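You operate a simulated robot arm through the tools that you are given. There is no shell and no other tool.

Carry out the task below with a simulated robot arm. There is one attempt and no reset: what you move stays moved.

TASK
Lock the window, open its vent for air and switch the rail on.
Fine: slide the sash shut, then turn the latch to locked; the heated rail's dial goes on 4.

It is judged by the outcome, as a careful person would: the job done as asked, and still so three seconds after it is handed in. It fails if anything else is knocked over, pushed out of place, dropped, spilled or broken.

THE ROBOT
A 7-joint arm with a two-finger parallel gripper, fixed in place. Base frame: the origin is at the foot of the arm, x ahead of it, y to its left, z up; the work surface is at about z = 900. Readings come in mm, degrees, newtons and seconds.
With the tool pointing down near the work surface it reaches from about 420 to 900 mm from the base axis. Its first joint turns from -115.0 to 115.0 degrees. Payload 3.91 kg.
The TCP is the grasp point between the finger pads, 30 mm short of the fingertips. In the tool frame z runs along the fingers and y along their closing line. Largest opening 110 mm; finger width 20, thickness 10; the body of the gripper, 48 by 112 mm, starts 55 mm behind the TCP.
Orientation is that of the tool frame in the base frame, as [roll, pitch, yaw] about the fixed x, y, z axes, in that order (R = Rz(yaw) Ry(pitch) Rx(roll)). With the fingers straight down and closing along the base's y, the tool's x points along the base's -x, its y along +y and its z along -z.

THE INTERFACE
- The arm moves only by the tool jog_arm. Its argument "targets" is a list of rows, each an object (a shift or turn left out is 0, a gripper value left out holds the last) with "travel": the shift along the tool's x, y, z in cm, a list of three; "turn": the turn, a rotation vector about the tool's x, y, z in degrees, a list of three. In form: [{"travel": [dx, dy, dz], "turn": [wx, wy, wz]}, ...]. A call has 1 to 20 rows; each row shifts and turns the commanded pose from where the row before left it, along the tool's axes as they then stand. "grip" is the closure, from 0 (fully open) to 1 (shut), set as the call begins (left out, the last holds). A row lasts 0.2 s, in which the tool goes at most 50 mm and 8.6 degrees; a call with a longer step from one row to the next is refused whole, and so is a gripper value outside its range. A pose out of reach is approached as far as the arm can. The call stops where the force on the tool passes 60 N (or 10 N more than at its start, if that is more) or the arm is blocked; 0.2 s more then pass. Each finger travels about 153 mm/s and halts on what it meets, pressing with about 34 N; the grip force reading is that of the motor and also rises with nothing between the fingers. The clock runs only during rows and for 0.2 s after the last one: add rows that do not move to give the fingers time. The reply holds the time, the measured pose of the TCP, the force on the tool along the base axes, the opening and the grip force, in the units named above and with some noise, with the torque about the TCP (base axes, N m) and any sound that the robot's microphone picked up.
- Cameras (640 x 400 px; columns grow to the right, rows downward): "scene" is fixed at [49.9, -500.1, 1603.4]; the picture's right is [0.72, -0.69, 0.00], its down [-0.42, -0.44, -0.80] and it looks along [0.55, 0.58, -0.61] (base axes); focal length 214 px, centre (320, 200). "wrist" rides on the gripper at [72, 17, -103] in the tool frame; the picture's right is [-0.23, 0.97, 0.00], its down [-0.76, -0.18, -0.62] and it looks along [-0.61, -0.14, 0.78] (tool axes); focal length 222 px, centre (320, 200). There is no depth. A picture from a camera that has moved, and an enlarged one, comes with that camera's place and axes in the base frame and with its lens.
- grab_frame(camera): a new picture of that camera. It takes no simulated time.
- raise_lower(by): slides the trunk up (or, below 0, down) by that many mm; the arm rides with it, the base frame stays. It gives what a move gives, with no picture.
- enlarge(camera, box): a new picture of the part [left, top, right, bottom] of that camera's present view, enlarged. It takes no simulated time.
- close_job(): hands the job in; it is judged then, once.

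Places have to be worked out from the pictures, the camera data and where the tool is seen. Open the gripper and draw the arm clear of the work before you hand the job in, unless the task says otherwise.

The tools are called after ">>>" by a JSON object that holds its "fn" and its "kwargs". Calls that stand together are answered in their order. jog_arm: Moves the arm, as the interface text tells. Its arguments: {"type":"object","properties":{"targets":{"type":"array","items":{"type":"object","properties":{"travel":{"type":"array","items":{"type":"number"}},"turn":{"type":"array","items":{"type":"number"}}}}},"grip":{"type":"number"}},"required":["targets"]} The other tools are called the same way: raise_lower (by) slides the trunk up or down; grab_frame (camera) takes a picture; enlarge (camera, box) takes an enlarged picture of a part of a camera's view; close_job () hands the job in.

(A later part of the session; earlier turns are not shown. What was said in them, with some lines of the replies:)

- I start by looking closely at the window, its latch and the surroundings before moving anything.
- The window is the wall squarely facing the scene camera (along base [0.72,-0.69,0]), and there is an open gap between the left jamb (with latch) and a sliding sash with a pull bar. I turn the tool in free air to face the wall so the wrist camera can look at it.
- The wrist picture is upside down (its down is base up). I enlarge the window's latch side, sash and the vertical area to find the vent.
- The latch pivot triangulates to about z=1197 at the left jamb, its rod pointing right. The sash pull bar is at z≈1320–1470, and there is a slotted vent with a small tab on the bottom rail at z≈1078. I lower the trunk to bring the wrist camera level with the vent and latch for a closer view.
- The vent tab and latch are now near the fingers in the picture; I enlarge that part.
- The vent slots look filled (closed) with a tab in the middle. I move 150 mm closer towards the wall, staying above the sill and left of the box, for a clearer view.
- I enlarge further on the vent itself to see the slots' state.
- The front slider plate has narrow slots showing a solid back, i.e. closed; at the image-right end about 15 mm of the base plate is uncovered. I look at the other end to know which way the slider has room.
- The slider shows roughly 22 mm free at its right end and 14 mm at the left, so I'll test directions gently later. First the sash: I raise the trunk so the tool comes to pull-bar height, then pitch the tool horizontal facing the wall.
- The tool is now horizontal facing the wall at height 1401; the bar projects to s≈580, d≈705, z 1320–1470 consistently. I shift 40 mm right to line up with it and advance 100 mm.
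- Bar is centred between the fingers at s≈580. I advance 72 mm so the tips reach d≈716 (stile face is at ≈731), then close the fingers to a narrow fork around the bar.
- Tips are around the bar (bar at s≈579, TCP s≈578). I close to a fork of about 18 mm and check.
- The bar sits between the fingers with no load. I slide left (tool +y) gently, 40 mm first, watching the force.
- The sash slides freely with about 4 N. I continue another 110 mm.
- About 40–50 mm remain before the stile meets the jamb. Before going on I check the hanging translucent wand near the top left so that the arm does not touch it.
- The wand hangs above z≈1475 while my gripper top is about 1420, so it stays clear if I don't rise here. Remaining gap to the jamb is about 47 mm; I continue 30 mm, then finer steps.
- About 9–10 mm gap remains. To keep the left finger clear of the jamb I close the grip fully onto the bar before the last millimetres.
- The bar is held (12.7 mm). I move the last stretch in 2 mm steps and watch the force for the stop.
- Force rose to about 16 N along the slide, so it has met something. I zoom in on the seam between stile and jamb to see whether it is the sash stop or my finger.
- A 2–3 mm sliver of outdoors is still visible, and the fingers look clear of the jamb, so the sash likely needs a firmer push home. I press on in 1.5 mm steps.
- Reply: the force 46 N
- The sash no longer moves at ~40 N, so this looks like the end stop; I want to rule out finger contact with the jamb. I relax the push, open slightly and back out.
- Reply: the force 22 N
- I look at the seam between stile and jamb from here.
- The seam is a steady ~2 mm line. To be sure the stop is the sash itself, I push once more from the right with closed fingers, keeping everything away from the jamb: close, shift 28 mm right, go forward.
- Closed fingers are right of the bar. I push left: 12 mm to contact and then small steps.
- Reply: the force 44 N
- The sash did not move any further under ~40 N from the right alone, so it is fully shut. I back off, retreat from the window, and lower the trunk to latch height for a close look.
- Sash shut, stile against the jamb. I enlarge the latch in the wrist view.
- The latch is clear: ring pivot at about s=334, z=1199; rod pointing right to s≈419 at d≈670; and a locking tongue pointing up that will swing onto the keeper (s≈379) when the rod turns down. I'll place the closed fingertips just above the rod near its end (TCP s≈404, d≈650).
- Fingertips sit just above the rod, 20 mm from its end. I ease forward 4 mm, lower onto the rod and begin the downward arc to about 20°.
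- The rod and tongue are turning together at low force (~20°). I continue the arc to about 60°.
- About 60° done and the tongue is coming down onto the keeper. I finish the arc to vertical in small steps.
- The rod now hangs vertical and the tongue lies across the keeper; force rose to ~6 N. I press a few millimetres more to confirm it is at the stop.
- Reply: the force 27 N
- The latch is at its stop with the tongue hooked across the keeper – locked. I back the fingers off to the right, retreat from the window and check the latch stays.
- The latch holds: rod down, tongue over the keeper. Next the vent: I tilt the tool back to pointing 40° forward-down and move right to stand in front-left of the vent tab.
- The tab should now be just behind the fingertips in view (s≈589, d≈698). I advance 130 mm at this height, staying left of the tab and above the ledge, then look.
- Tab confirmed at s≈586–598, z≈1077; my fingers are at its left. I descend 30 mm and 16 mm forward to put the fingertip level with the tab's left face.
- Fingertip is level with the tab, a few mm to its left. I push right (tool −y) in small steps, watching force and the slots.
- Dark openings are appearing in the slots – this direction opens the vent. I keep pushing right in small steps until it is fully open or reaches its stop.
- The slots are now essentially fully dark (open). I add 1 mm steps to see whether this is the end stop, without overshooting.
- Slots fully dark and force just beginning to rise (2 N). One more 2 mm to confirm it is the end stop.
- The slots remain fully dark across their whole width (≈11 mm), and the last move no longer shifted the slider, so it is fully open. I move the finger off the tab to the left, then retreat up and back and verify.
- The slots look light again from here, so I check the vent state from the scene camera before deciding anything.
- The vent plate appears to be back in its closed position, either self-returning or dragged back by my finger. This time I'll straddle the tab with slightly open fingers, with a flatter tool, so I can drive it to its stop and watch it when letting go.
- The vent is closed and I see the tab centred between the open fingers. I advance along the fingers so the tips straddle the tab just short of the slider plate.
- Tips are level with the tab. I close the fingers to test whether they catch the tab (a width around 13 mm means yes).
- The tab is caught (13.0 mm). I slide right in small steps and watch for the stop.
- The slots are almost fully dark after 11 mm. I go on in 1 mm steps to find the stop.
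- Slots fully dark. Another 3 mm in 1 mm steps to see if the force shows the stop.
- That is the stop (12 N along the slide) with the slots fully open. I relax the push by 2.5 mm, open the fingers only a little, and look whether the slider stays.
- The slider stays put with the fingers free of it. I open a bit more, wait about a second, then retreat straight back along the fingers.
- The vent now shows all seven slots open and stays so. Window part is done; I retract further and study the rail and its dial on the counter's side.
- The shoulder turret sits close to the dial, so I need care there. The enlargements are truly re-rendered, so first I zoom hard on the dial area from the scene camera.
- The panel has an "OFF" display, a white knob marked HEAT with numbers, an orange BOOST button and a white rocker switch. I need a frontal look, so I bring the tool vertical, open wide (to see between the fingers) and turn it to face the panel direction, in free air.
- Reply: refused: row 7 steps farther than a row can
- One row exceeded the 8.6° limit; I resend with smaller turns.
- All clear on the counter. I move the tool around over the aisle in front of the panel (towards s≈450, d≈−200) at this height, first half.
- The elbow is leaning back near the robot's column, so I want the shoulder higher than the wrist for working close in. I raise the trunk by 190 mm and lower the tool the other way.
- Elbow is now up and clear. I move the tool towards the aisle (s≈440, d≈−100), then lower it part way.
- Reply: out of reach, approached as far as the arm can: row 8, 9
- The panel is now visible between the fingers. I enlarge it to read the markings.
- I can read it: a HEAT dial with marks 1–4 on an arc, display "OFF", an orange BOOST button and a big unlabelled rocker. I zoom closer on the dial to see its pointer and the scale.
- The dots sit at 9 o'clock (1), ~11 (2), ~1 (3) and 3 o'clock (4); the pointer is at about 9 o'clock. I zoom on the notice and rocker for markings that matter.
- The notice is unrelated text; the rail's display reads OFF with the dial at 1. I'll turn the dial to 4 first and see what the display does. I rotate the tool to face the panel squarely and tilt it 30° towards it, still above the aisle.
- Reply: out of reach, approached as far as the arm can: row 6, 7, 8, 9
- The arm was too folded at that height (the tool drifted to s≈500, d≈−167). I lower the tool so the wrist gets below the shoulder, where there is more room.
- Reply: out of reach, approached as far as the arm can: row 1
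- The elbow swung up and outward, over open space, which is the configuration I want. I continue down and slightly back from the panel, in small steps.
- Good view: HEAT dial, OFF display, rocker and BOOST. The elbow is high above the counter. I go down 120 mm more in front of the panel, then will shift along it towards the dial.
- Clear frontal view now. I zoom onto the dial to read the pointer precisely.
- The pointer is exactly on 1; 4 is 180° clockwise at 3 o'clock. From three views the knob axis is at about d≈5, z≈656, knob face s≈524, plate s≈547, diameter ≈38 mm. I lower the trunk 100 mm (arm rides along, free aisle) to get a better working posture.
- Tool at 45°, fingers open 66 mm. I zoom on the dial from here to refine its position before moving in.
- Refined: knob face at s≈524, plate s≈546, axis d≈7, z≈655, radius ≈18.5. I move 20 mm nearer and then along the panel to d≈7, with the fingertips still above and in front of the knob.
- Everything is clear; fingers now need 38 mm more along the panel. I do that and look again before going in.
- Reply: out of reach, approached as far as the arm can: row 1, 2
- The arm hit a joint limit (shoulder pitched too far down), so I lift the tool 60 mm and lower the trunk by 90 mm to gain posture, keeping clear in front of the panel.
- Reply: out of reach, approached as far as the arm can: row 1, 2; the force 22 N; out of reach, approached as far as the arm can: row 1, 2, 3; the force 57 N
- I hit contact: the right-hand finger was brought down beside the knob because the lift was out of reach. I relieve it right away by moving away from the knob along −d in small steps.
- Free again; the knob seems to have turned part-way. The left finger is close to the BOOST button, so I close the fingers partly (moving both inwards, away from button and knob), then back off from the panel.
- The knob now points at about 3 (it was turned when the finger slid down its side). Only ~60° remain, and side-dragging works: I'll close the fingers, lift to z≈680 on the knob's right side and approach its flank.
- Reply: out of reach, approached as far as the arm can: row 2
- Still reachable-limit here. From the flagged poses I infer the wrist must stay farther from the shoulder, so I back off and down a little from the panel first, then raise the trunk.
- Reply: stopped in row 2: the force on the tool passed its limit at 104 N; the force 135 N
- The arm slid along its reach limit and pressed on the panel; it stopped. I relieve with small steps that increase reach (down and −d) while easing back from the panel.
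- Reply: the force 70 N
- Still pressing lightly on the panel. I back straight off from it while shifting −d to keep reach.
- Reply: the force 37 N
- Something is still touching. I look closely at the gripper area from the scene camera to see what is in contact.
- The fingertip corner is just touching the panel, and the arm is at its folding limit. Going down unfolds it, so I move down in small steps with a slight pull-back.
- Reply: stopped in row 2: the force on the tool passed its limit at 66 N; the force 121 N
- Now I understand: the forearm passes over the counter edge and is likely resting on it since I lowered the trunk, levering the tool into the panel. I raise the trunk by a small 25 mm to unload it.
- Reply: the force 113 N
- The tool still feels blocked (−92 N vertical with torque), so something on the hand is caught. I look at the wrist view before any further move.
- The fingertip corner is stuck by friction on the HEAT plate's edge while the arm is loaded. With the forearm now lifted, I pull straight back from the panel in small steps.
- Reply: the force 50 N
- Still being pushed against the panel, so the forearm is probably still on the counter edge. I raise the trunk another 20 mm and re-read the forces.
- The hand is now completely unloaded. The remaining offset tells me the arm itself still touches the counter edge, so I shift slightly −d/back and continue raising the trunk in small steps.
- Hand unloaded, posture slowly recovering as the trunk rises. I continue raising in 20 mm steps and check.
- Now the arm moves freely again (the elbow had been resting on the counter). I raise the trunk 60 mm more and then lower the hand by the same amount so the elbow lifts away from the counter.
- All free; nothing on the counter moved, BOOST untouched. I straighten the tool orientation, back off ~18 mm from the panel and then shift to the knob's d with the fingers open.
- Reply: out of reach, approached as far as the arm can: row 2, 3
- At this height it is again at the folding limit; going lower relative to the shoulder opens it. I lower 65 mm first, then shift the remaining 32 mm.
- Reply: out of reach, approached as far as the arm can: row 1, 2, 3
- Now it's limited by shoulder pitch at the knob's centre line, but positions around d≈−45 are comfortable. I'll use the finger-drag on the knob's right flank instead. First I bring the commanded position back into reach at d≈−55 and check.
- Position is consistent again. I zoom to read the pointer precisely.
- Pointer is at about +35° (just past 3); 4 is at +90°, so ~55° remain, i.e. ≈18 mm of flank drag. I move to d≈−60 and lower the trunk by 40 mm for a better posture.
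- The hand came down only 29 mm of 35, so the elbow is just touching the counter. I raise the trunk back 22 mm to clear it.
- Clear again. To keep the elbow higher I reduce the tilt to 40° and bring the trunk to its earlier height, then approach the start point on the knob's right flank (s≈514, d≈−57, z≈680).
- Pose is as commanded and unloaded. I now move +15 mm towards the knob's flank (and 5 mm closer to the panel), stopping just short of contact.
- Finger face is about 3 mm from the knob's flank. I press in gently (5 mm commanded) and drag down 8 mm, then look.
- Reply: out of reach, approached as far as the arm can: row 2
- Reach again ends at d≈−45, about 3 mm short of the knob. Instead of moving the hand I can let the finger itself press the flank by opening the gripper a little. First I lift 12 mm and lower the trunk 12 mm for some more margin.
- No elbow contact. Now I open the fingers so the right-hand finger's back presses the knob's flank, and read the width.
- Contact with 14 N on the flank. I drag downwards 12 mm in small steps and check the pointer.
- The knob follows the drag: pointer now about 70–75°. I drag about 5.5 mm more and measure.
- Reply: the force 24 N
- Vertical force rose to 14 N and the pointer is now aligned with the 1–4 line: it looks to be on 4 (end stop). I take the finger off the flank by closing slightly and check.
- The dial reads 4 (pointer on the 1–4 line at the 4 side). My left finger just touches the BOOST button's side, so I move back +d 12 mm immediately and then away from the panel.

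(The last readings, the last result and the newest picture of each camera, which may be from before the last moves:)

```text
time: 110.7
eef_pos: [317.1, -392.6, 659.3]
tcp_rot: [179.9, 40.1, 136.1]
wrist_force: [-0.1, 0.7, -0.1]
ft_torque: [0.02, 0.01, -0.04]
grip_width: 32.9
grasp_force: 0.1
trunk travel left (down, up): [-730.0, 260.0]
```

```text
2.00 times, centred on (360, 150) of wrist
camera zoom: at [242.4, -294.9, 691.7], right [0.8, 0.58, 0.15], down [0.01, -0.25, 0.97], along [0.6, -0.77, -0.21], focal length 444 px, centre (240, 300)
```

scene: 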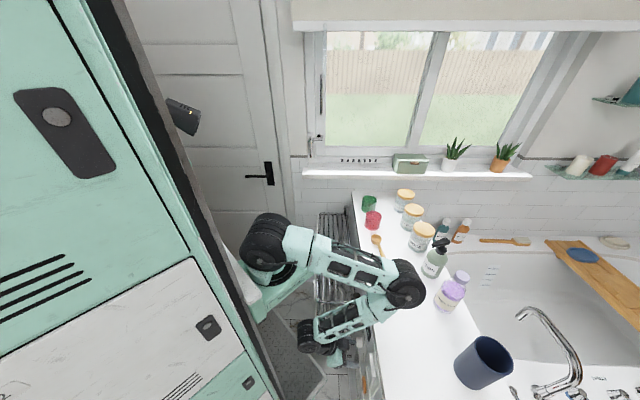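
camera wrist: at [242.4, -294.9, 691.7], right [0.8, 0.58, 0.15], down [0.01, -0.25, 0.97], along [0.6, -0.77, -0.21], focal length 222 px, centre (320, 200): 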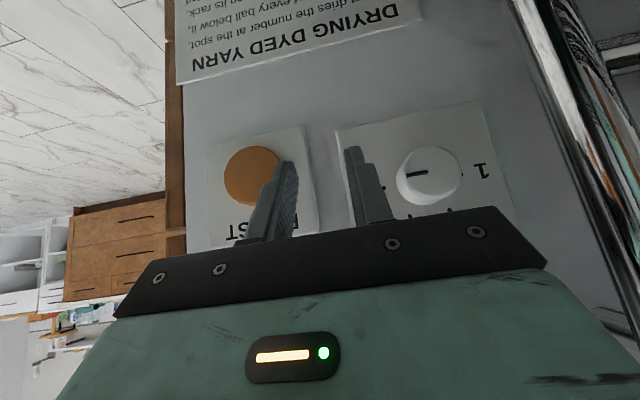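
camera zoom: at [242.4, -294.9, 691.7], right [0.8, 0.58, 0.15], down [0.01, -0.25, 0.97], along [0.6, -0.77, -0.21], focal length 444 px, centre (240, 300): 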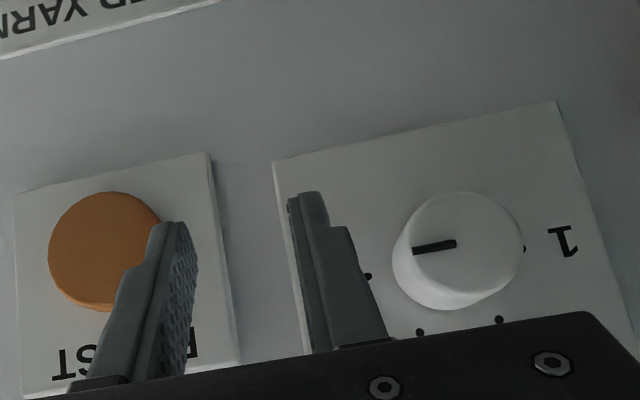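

Pointer measures ≈90°, i.e. on 4. Now I check the display from the scene camera and see whether it still says OFF.

>>> {"fn": "enlarge", "kwargs": {"camera": "scene", "box": [352, 305, 376, 335]}}

>>> {"fn": "enlarge", "kwargs": {"camera": "scene", "box": [350, 325, 374, 355]}}

```text
13.33 times, centred on (364, 320) of scene
camera zoom: at [49.9, -500.1, 1603.4], right [0.72, -0.69, 0.0], down [-0.42, -0.44, -0.8], along [0.55, 0.58, -0.61], focal length 2860 px, centre (-267, -1400)
```

zoom: 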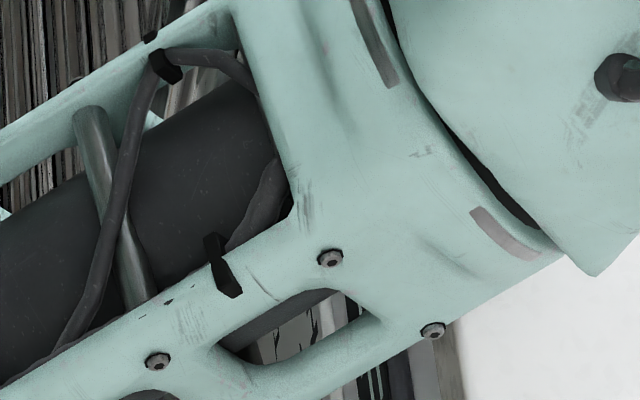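

```text
13.33 times, centred on (362, 340) of scene
camera zoom: at [49.9, -500.1, 1603.4], right [0.72, -0.69, 0.0], down [-0.42, -0.44, -0.8], along [0.55, 0.58, -0.61], focal length 2860 px, centre (-240, -1667)
```

zoom: 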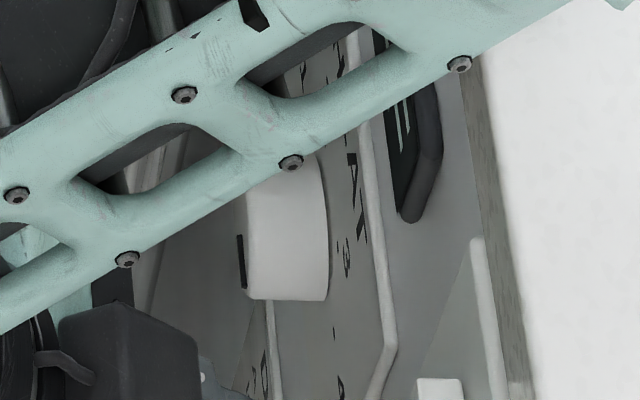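

The forearm hides it. I close the fingers, raise the trunk, and move along −d in front of the rocker (keeping clear of BOOST) to look at display and rocker.

>>> {"fn": "raise_lower", "kwargs": {"by": 60}}

>>> {"fn": "jog_arm", "kwargs": {"targets": [{"travel": [0.8, -1.5, -0.67]}, {"travel": [0.8, -2.0, -0.67]}, {"travel": [0.3, -2.5, 0]}, {}], "grip": 1}}

>>> {"fn": "grab_frame", "kwargs": {"camera": "wrist"}}

```text
time: 111.7
eef_pos: [317.1, -391.7, 718.3]
tcp_rot: [179.7, 40.1, 135.9]
wrist_force: [-0.4, -0.5, -0.2]
ft_torque: [0.01, -0.01, 0.01]
grip_width: 32.8
grasp_force: 0.0
trunk travel left (down, up): [-790.0, 200.0]
```

```text
time: 112.7
eef_pos: [261.3, -419.4, 715.5]
tcp_rot: [179.7, 40.1, 136.0]
wrist_force: [0.4, 0.1, -0.3]
ft_torque: [-0.01, 0.0, 0.02]
grip_width: 0.0
grasp_force: 33.7
trunk travel left (down, up): [-790.0, 200.0]
```

```text
taken
camera wrist: at [185.0, -322.0, 748.9], right [0.8, 0.58, 0.15], down [0.01, -0.26, 0.97], along [0.6, -0.77, -0.21], focal length 222 px, centre (320, 200)
```

wrist: 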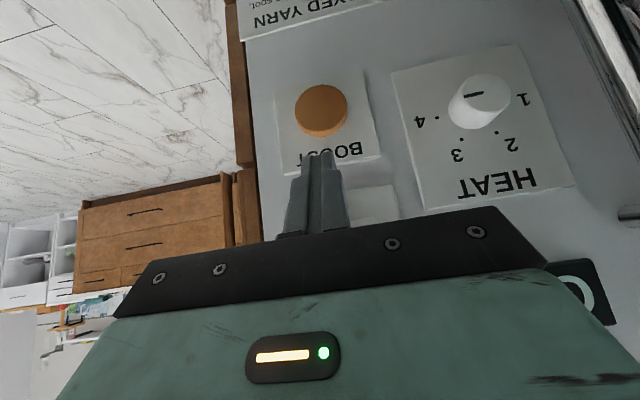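

I raise the trunk by 90 mm to bring display and rocker into view.

>>> {"fn": "raise_lower", "kwargs": {"by": 90}}

>>> {"fn": "grab_frame", "kwargs": {"camera": "wrist"}}

>>> {"fn": "enlarge", "kwargs": {"camera": "wrist", "box": [420, 60, 640, 250]}}

```text
time: 114.0
eef_pos: [260.4, -418.9, 805.5]
tcp_rot: [179.8, 40.1, 136.0]
wrist_force: [0.3, 0.1, -0.1]
ft_torque: [-0.01, 0.01, -0.01]
grip_width: 0.0
grasp_force: 34.0
trunk travel left (down, up): [-880.0, 110.0]
```

```text
taken
camera wrist: at [185.2, -321.9, 838.9], right [0.8, 0.58, 0.15], down [0.01, -0.26, 0.97], along [0.6, -0.77, -0.21], focal length 222 px, centre (320, 200)
```

wrist: 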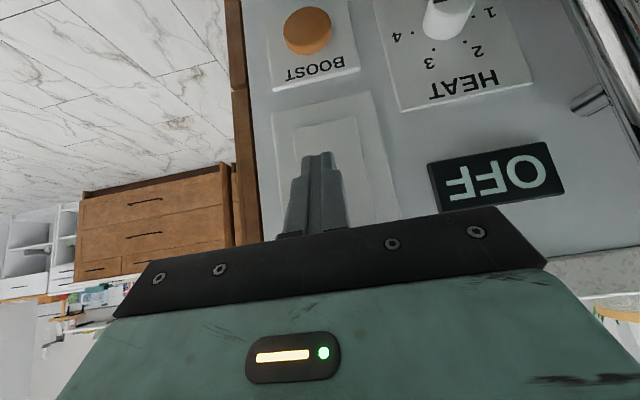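

```text
2.11 times, centred on (530, 155) of wrist
camera zoom: at [185.2, -321.9, 838.9], right [0.8, 0.58, 0.15], down [0.01, -0.26, 0.97], along [0.6, -0.77, -0.21], focal length 468 px, centre (-122, 295)
```

zoom: 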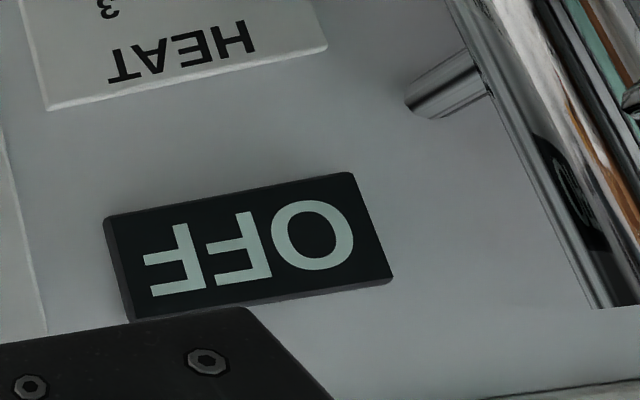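

With the dial on 4 the display still says OFF, so the rocker is the rail's power switch. I look at the rocker closely.

>>> {"fn": "enlarge", "kwargs": {"camera": "wrist", "box": [255, 80, 415, 230]}}

>>> {"fn": "enlarge", "kwargs": {"camera": "scene", "box": [352, 340, 392, 395]}}

```text
2.67 times, centred on (335, 155) of wrist
camera zoom: at [185.2, -321.9, 838.9], right [0.8, 0.58, 0.15], down [0.01, -0.26, 0.97], along [0.6, -0.77, -0.21], focal length 592 px, centre (280, 320)
```

zoom: 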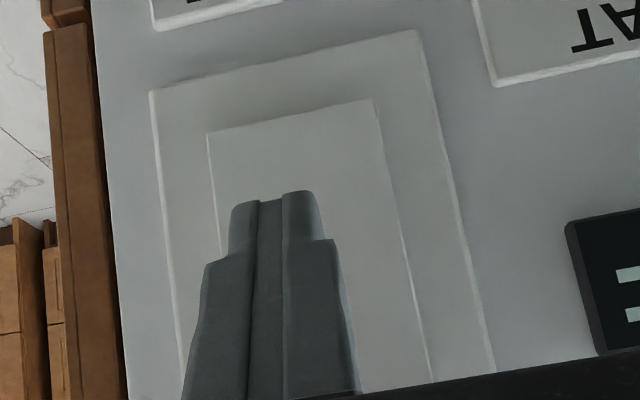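

```text
7.27 times, centred on (372, 368) of scene
camera zoom: at [49.9, -500.1, 1603.4], right [0.72, -0.69, 0.0], down [-0.42, -0.44, -0.8], along [0.55, 0.58, -0.61], focal length 1560 px, centre (-58, -1018)
```

zoom: 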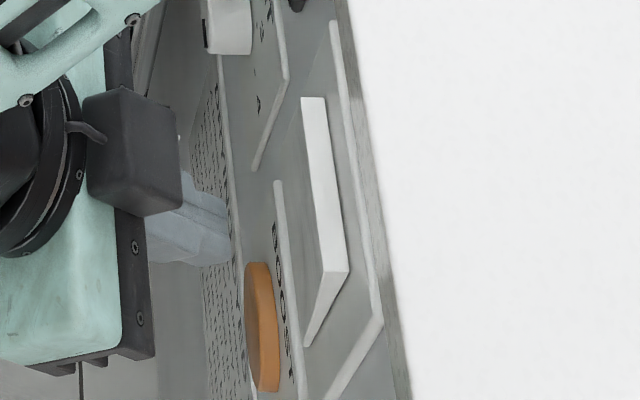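

The rocker spans d≈−147…−87, z≈726…828, with its top half standing out ~10 mm. I'll press the top half: raise 24 mm, centre on d≈−117 and approach.

>>> {"fn": "raise_lower", "kwargs": {"by": 22}}

>>> {"fn": "jog_arm", "kwargs": {"targets": [{"travel": [-0.75, 0.4, 0.65]}, {"travel": [-0.75, 0, 0.65]}, {"travel": [-0.4, 0, 0.34]}, {}]}}

>>> {"fn": "grab_frame", "kwargs": {"camera": "wrist"}}

>>> {"fn": "enlarge", "kwargs": {"camera": "scene", "box": [340, 325, 400, 395]}}

```text
time: 114.7
eef_pos: [260.0, -418.7, 827.5]
tcp_rot: [179.9, 40.0, 136.0]
wrist_force: [0.6, 0.1, -0.3]
ft_torque: [-0.01, -0.01, -0.01]
grip_width: 0.0
grasp_force: 33.4
trunk travel left (down, up): [-902.0, 88.0]
```

```text
time: 115.7
eef_pos: [281.9, -433.3, 826.5]
tcp_rot: [179.8, 40.2, 136.2]
wrist_force: [-0.7, -0.2, 0.4]
ft_torque: [0.0, 0.0, -0.02]
grip_width: 0.0
grasp_force: 34.2
trunk travel left (down, up): [-902.0, 88.0]
```

```text
taken
camera wrist: at [205.6, -336.0, 860.2], right [0.8, 0.58, 0.15], down [0.01, -0.26, 0.97], along [0.6, -0.77, -0.21], focal length 222 px, centre (320, 200)
```

wrist: 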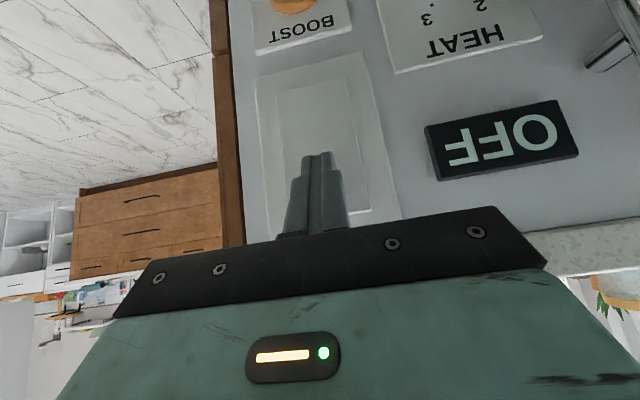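

```text
5.71 times, centred on (370, 360) of scene
camera zoom: at [49.9, -500.1, 1603.4], right [0.72, -0.69, 0.0], down [-0.42, -0.44, -0.8], along [0.55, 0.58, -0.61], focal length 1226 px, centre (34, -714)
```

zoom: 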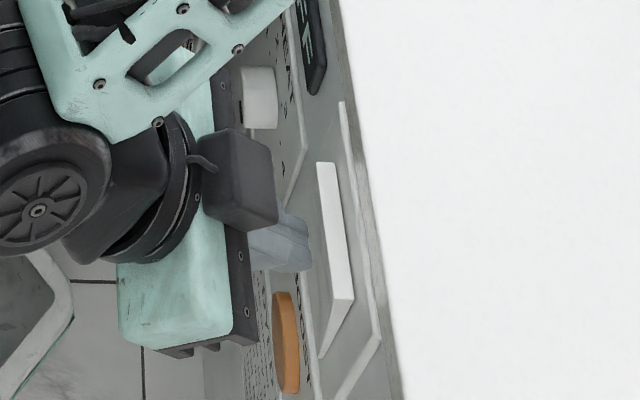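

Fingertips are ~7 mm from the rocker's raised top half. I push in towards the panel in small steps, watching force and sound.

>>> {"fn": "jog_arm", "kwargs": {"targets": [{"travel": [-0.23, 0, 0.19]}, {"travel": [-0.23, 0, 0.19]}, {"travel": [-0.15, 0, 0.13]}, {"travel": [-0.15, 0, 0.13]}]}}

>>> {"fn": "grab_frame", "kwargs": {"camera": "wrist"}}

```text
time: 116.7
eef_pos: [286.3, -438.4, 827.3]
tcp_rot: [179.7, 39.9, 135.9]
wrist_force: [-7.2, 7.1, 2.5]
ft_torque: [0.11, -0.02, -0.04]
grip_width: 0.4
grasp_force: 34.0
trunk travel left (down, up): [-902.0, 88.0]
```

```text
taken
camera wrist: at [212.0, -341.8, 860.8], right [0.8, 0.58, 0.15], down [0.01, -0.26, 0.97], along [0.6, -0.77, -0.21], focal length 222 px, centre (320, 200)
```

wrist: 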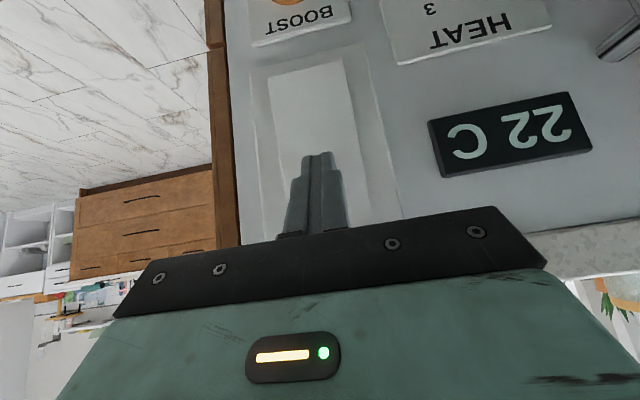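

The display changed from OFF to "22 C": the rail is on. I press 2 mm more to make sure the rocker is fully over, then back away.

>>> {"fn": "jog_arm", "kwargs": {"targets": [{"travel": [-0.12, 0, 0.1]}, {"travel": [-0.08, 0, 0.06]}]}}

>>> {"fn": "jog_arm", "kwargs": {"targets": [{"travel": [0.4, 0, -0.34]}, {"travel": [0.8, 0, -0.64]}, {"travel": [1.0, 0, -0.84]}, {}]}}

>>> {"fn": "grab_frame", "kwargs": {"camera": "wrist"}}

>>> {"fn": "enlarge", "kwargs": {"camera": "wrist", "box": [230, 0, 640, 240]}}

```text
time: 117.3
eef_pos: [287.3, -438.9, 826.4]
tcp_rot: [179.8, 39.8, 135.9]
wrist_force: [-22.0, 25.2, 4.2]
ft_torque: [0.05, 0.57, 0.07]
grip_width: 0.1
grasp_force: 33.8
trunk travel left (down, up): [-902.0, 88.0]
```

```text
time: 118.3
eef_pos: [271.4, -421.8, 826.8]
tcp_rot: [179.8, 40.2, 136.1]
wrist_force: [-0.4, -1.0, 0.2]
ft_torque: [0.0, -0.01, -0.01]
grip_width: 0.1
grasp_force: 34.0
trunk travel left (down, up): [-902.0, 88.0]
```

```text
taken
camera wrist: at [194.6, -324.7, 860.3], right [0.8, 0.58, 0.15], down [0.01, -0.25, 0.97], along [0.6, -0.77, -0.21], focal length 222 px, centre (320, 200)
```

wrist: 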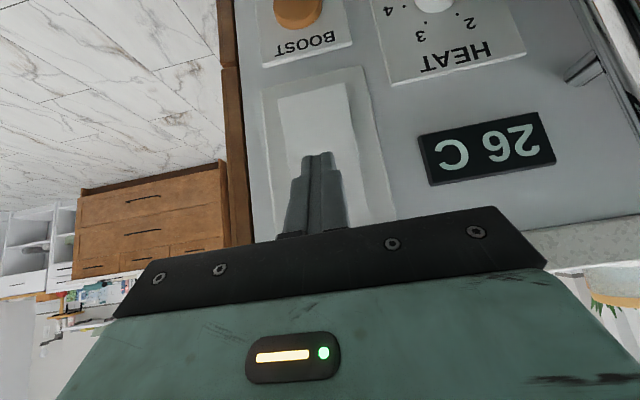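

```text
1.56 times, centred on (435, 120) of wrist
camera zoom: at [194.6, -324.7, 860.3], right [0.8, 0.58, 0.15], down [0.01, -0.25, 0.97], along [0.6, -0.77, -0.21], focal length 347 px, centre (140, 325)
```

zoom: 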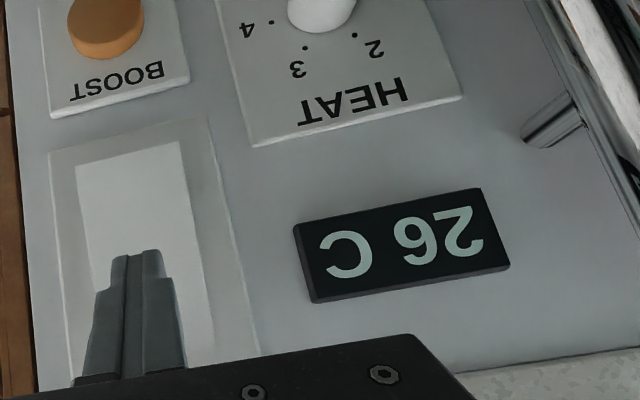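

The display now reads 26 °C and rising; the rocker has flipped. I raise the trunk and withdraw the hand along −d, away from the panel.

>>> {"fn": "jog_arm", "kwargs": {"targets": [{"travel": [1.2, 0, -1.0]}, {"travel": [0.5, -3.0, -0.4]}, {"travel": [0, -3.5, 0]}, {"travel": [0, -3.5, 0]}, {}]}}

>>> {"fn": "grab_frame", "kwargs": {"camera": "wrist"}}

>>> {"fn": "grab_frame", "kwargs": {"camera": "scene"}}

```text
time: 119.5
eef_pos: [190.7, -485.4, 833.6]
tcp_rot: [-179.9, 41.0, 136.1]
wrist_force: [0.0, -1.1, -0.8]
ft_torque: [-0.05, -0.01, 0.02]
grip_width: 0.0
grasp_force: 34.2
trunk travel left (down, up): [-902.0, 88.0]
```

```text
taken
camera wrist: at [113.8, -388.2, 864.3], right [0.8, 0.58, 0.15], down [0.0, -0.24, 0.97], along [0.6, -0.78, -0.19], focal length 222 px, centre (320, 200)
```

wrist: 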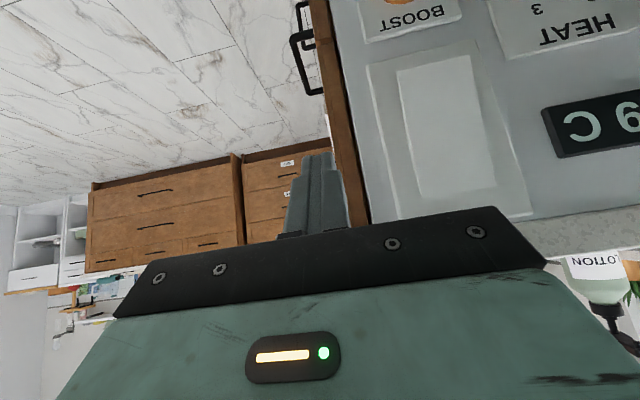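

```text
taken
```

scene: 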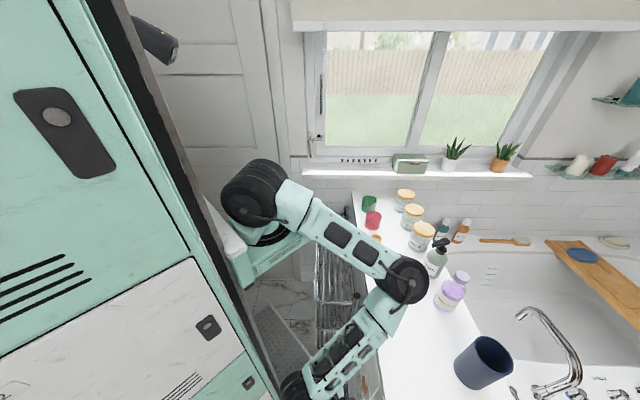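

Hand is clear of the panel. I raise the trunk to near its top and lift the hand further so the arm ends up well away from the controls.

>>> {"fn": "raise_lower", "kwargs": {"by": 80}}

>>> {"fn": "jog_arm", "kwargs": {"targets": [{"travel": [0, 2.0, 0]}, {"travel": [-2.2, 1.0, -2.7]}, {"travel": [-2.2, 0, -2.7]}, {"travel": [-2.2, 0, -2.7]}, {}]}}

>>> {"fn": "grab_frame", "kwargs": {"camera": "scene"}}

>>> {"fn": "grab_frame", "kwargs": {"camera": "wrist"}}

```text
time: 120.6
eef_pos: [189.5, -485.3, 912.9]
tcp_rot: [-179.8, 41.0, 136.0]
wrist_force: [0.2, 0.5, -1.0]
ft_torque: [0.0, 0.0, 0.01]
grip_width: 0.1
grasp_force: 34.4
trunk travel left (down, up): [-982.0, 8.0]
```

```text
time: 121.8
eef_pos: [202.6, -455.6, 1013.6]
tcp_rot: [179.8, 40.1, 136.0]
wrist_force: [0.2, 0.4, -0.2]
ft_torque: [0.0, 0.04, 0.02]
grip_width: 0.0
grasp_force: 33.6
trunk travel left (down, up): [-982.0, 8.0]
```

```text
taken
```

scene: 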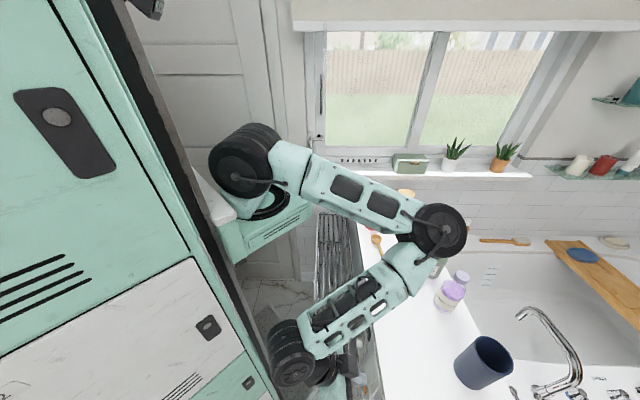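

```text
taken
camera wrist: at [126.9, -358.3, 1046.6], right [0.8, 0.58, 0.15], down [0.01, -0.26, 0.97], along [0.6, -0.77, -0.21], focal length 222 px, centre (320, 200)
```

wrist: 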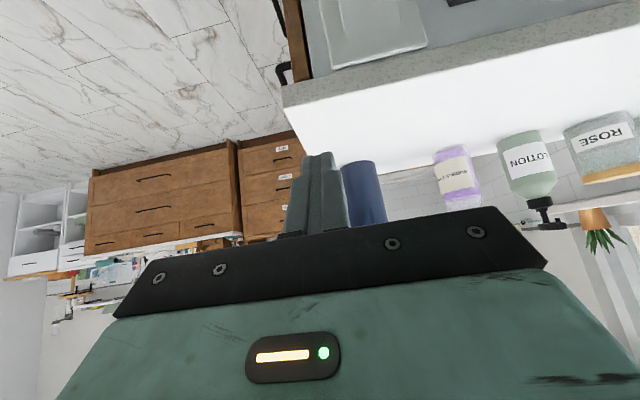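

The hand is above counter height, clear of everything. I open the gripper and verify the whole result: window, latch, vent, dial, display.

>>> {"fn": "jog_arm", "kwargs": {"targets": [{"travel": [-1.3, 0, -1.55]}, {}, {}], "grip": 0}}

>>> {"fn": "enlarge", "kwargs": {"camera": "scene", "box": [305, 20, 425, 180]}}

>>> {"fn": "enlarge", "kwargs": {"camera": "scene", "box": [312, 120, 392, 180]}}

>>> {"fn": "enlarge", "kwargs": {"camera": "scene", "box": [345, 300, 395, 395]}}

>>> {"fn": "grab_frame", "kwargs": {"camera": "wrist"}}

```text
time: 122.6
eef_pos: [204.1, -456.5, 1034.0]
tcp_rot: [179.9, 40.0, 136.1]
wrist_force: [-0.6, -0.3, 0.8]
ft_torque: [-0.02, 0.0, 0.01]
grip_width: 110.2
grasp_force: 0.1
trunk travel left (down, up): [-982.0, 8.0]
```

```text
2.50 times, centred on (365, 100) of scene
camera zoom: at [49.9, -500.1, 1603.4], right [0.72, -0.69, 0.0], down [-0.42, -0.44, -0.8], along [0.55, 0.58, -0.61], focal length 536 px, centre (208, 450)
```

zoom: 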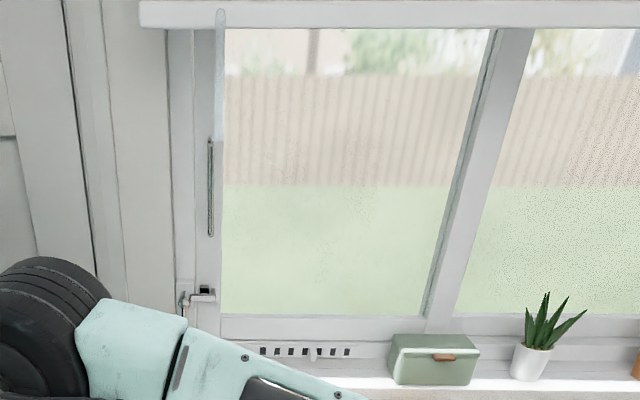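

```text
6.67 times, centred on (352, 150) of scene
camera zoom: at [49.9, -500.1, 1603.4], right [0.72, -0.69, 0.0], down [-0.42, -0.44, -0.8], along [0.55, 0.58, -0.61], focal length 1430 px, centre (107, 533)
```

zoom: 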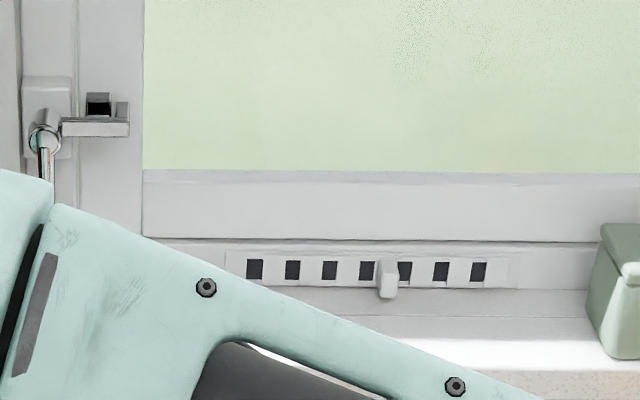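

```text
4.21 times, centred on (370, 348) of scene
camera zoom: at [49.9, -500.1, 1603.4], right [0.72, -0.69, 0.0], down [-0.42, -0.44, -0.8], along [0.55, 0.58, -0.61], focal length 903 px, centre (110, -421)
```

zoom: 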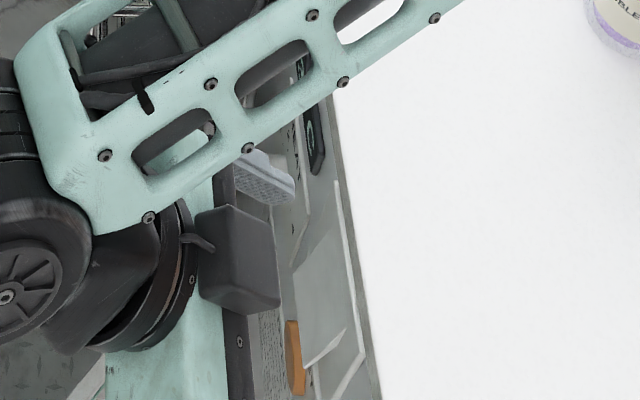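

```text
taken
camera wrist: at [128.2, -359.0, 1067.1], right [0.8, 0.58, 0.15], down [0.01, -0.26, 0.97], along [0.6, -0.77, -0.21], focal length 222 px, centre (320, 200)
```

wrist: 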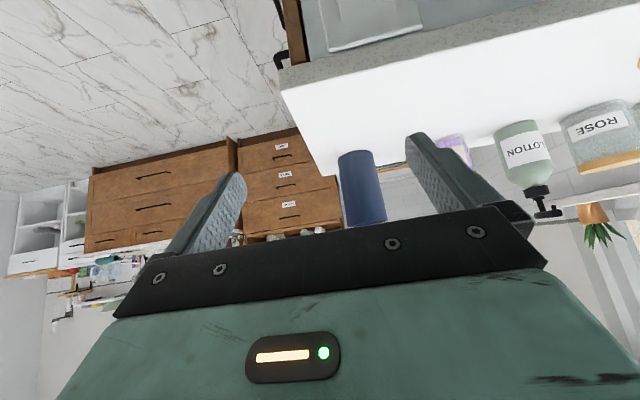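

Window latched, vent fully open, nothing displaced. I tilt the hand back towards vertical so the wrist camera can confirm dial and display once more.

>>> {"fn": "jog_arm", "kwargs": {"targets": [{"turn": [0, 8, 0]}, {"turn": [0, 8, 0]}, {"turn": [0, 8, 0]}, {"turn": [0, 8, 0]}, {}]}}

>>> {"fn": "grab_frame", "kwargs": {"camera": "wrist"}}

>>> {"fn": "grab_frame", "kwargs": {"camera": "scene"}}

```text
time: 123.8
eef_pos: [205.3, -456.6, 1034.2]
tcp_rot: [179.9, 8.0, 136.0]
wrist_force: [0.9, 0.0, 0.5]
ft_torque: [-0.03, -0.02, -0.02]
grip_width: 109.9
grasp_force: 0.0
trunk travel left (down, up): [-982.0, 8.0]
```

```text
taken
camera wrist: at [155.4, -384.0, 1126.9], right [0.84, 0.55, 0.03], down [0.36, -0.59, 0.72], along [0.41, -0.59, -0.69], focal length 222 px, centre (320, 200)
```

wrist: 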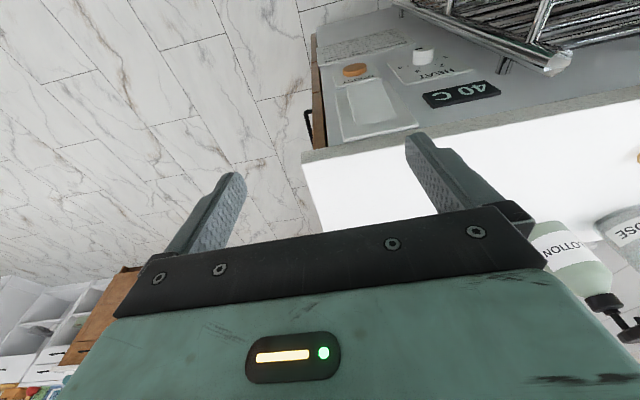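

```text
taken
```

scene: 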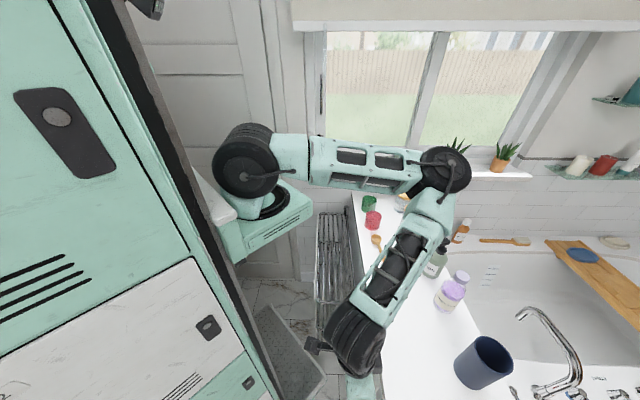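

The display now shows 40 C. I zoom in on the dial, rocker and BOOST to confirm their final state.

>>> {"fn": "enlarge", "kwargs": {"camera": "wrist", "box": [310, 30, 520, 150]}}

>>> {"fn": "enlarge", "kwargs": {"camera": "wrist", "box": [380, 35, 480, 95]}}

>>> {"fn": "enlarge", "kwargs": {"camera": "scene", "box": [340, 180, 540, 400]}}

```text
3.05 times, centred on (415, 90) of wrist
camera zoom: at [155.4, -384.0, 1126.9], right [0.84, 0.55, 0.03], down [0.36, -0.59, 0.72], along [0.41, -0.59, -0.69], focal length 677 px, centre (30, 535)
```

zoom: 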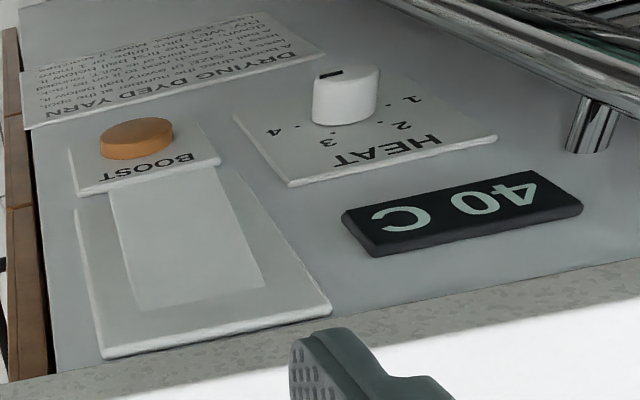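

```text
6.40 times, centred on (430, 65) of wrist
camera zoom: at [155.4, -384.0, 1126.9], right [0.84, 0.55, 0.03], down [0.36, -0.59, 0.72], along [0.41, -0.59, -0.69], focal length 1422 px, centre (-384, 1064)
```

zoom: 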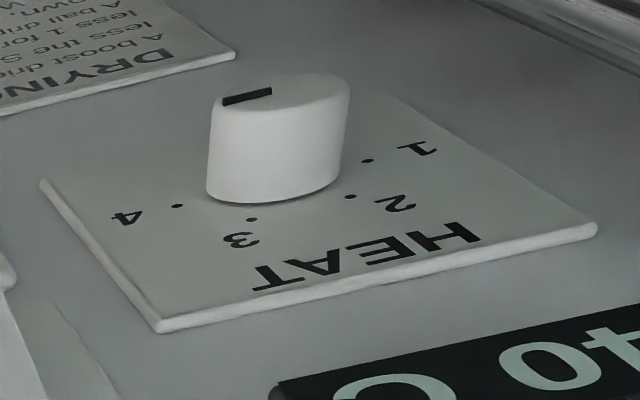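

```text
1.82 times, centred on (440, 290) of scene
camera zoom: at [49.9, -500.1, 1603.4], right [0.72, -0.69, 0.0], down [-0.42, -0.44, -0.8], along [0.55, 0.58, -0.61], focal length 390 px, centre (102, 36)
```

zoom: 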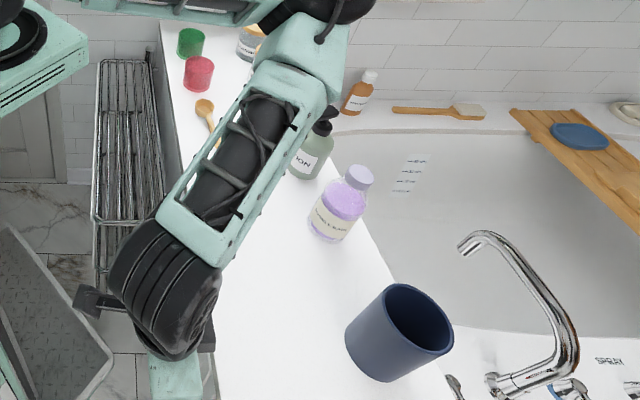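

All three jobs check out:
- **Window:** sash shut, latch locked with its tongue across the keeper, and the vent fully open.
- **Rail:** switched on, display reading 40 C and rising, with the dial pointer on 4.
- **Surroundings:** the items on the counter and sill look undisturbed. BOOST looks unchanged.

The gripper is open and the arm is clear, so I hand the job in.

>>> {"fn": "close_job", "kwargs": {}}

```text
The job is handed in.
```

The window is shut and locked, its vent is open, and the heated rail is on with the dial at 4. I've handed the job in.

- **Window:** I slid the sash to its stop. A line of about 2 mm still shows at the left edge, but the sash did not move any further when I pushed hard. The latch is turned down, with its tongue across the catch on the sash.
- **Vent:** it is fully open, with all seven slots clear. It closed again after my first try, so I slid it again, and it has stayed open since.
- **Rail:** the display still said OFF with the dial at 4, so I also pressed the unmarked rocker switch beside it. The display then changed to a temperature and was at 40 °C and rising when I finished.

Some things went wrong at the rail:

- **Elbow on the counter:** the arm's elbow came down on the counter edge and pushed the fingers hard against the control panel, at over 100 N.
- **Dial bumped:** a finger turned the dial from 1 to 3 by accident before I set it to 4.
- **BOOST brushed:** a finger touched the side of the BOOST button without pressing it.

I saw no damage afterwards, and nothing on the counter or sill looked moved. The gripper is open and the arm is clear of the work.
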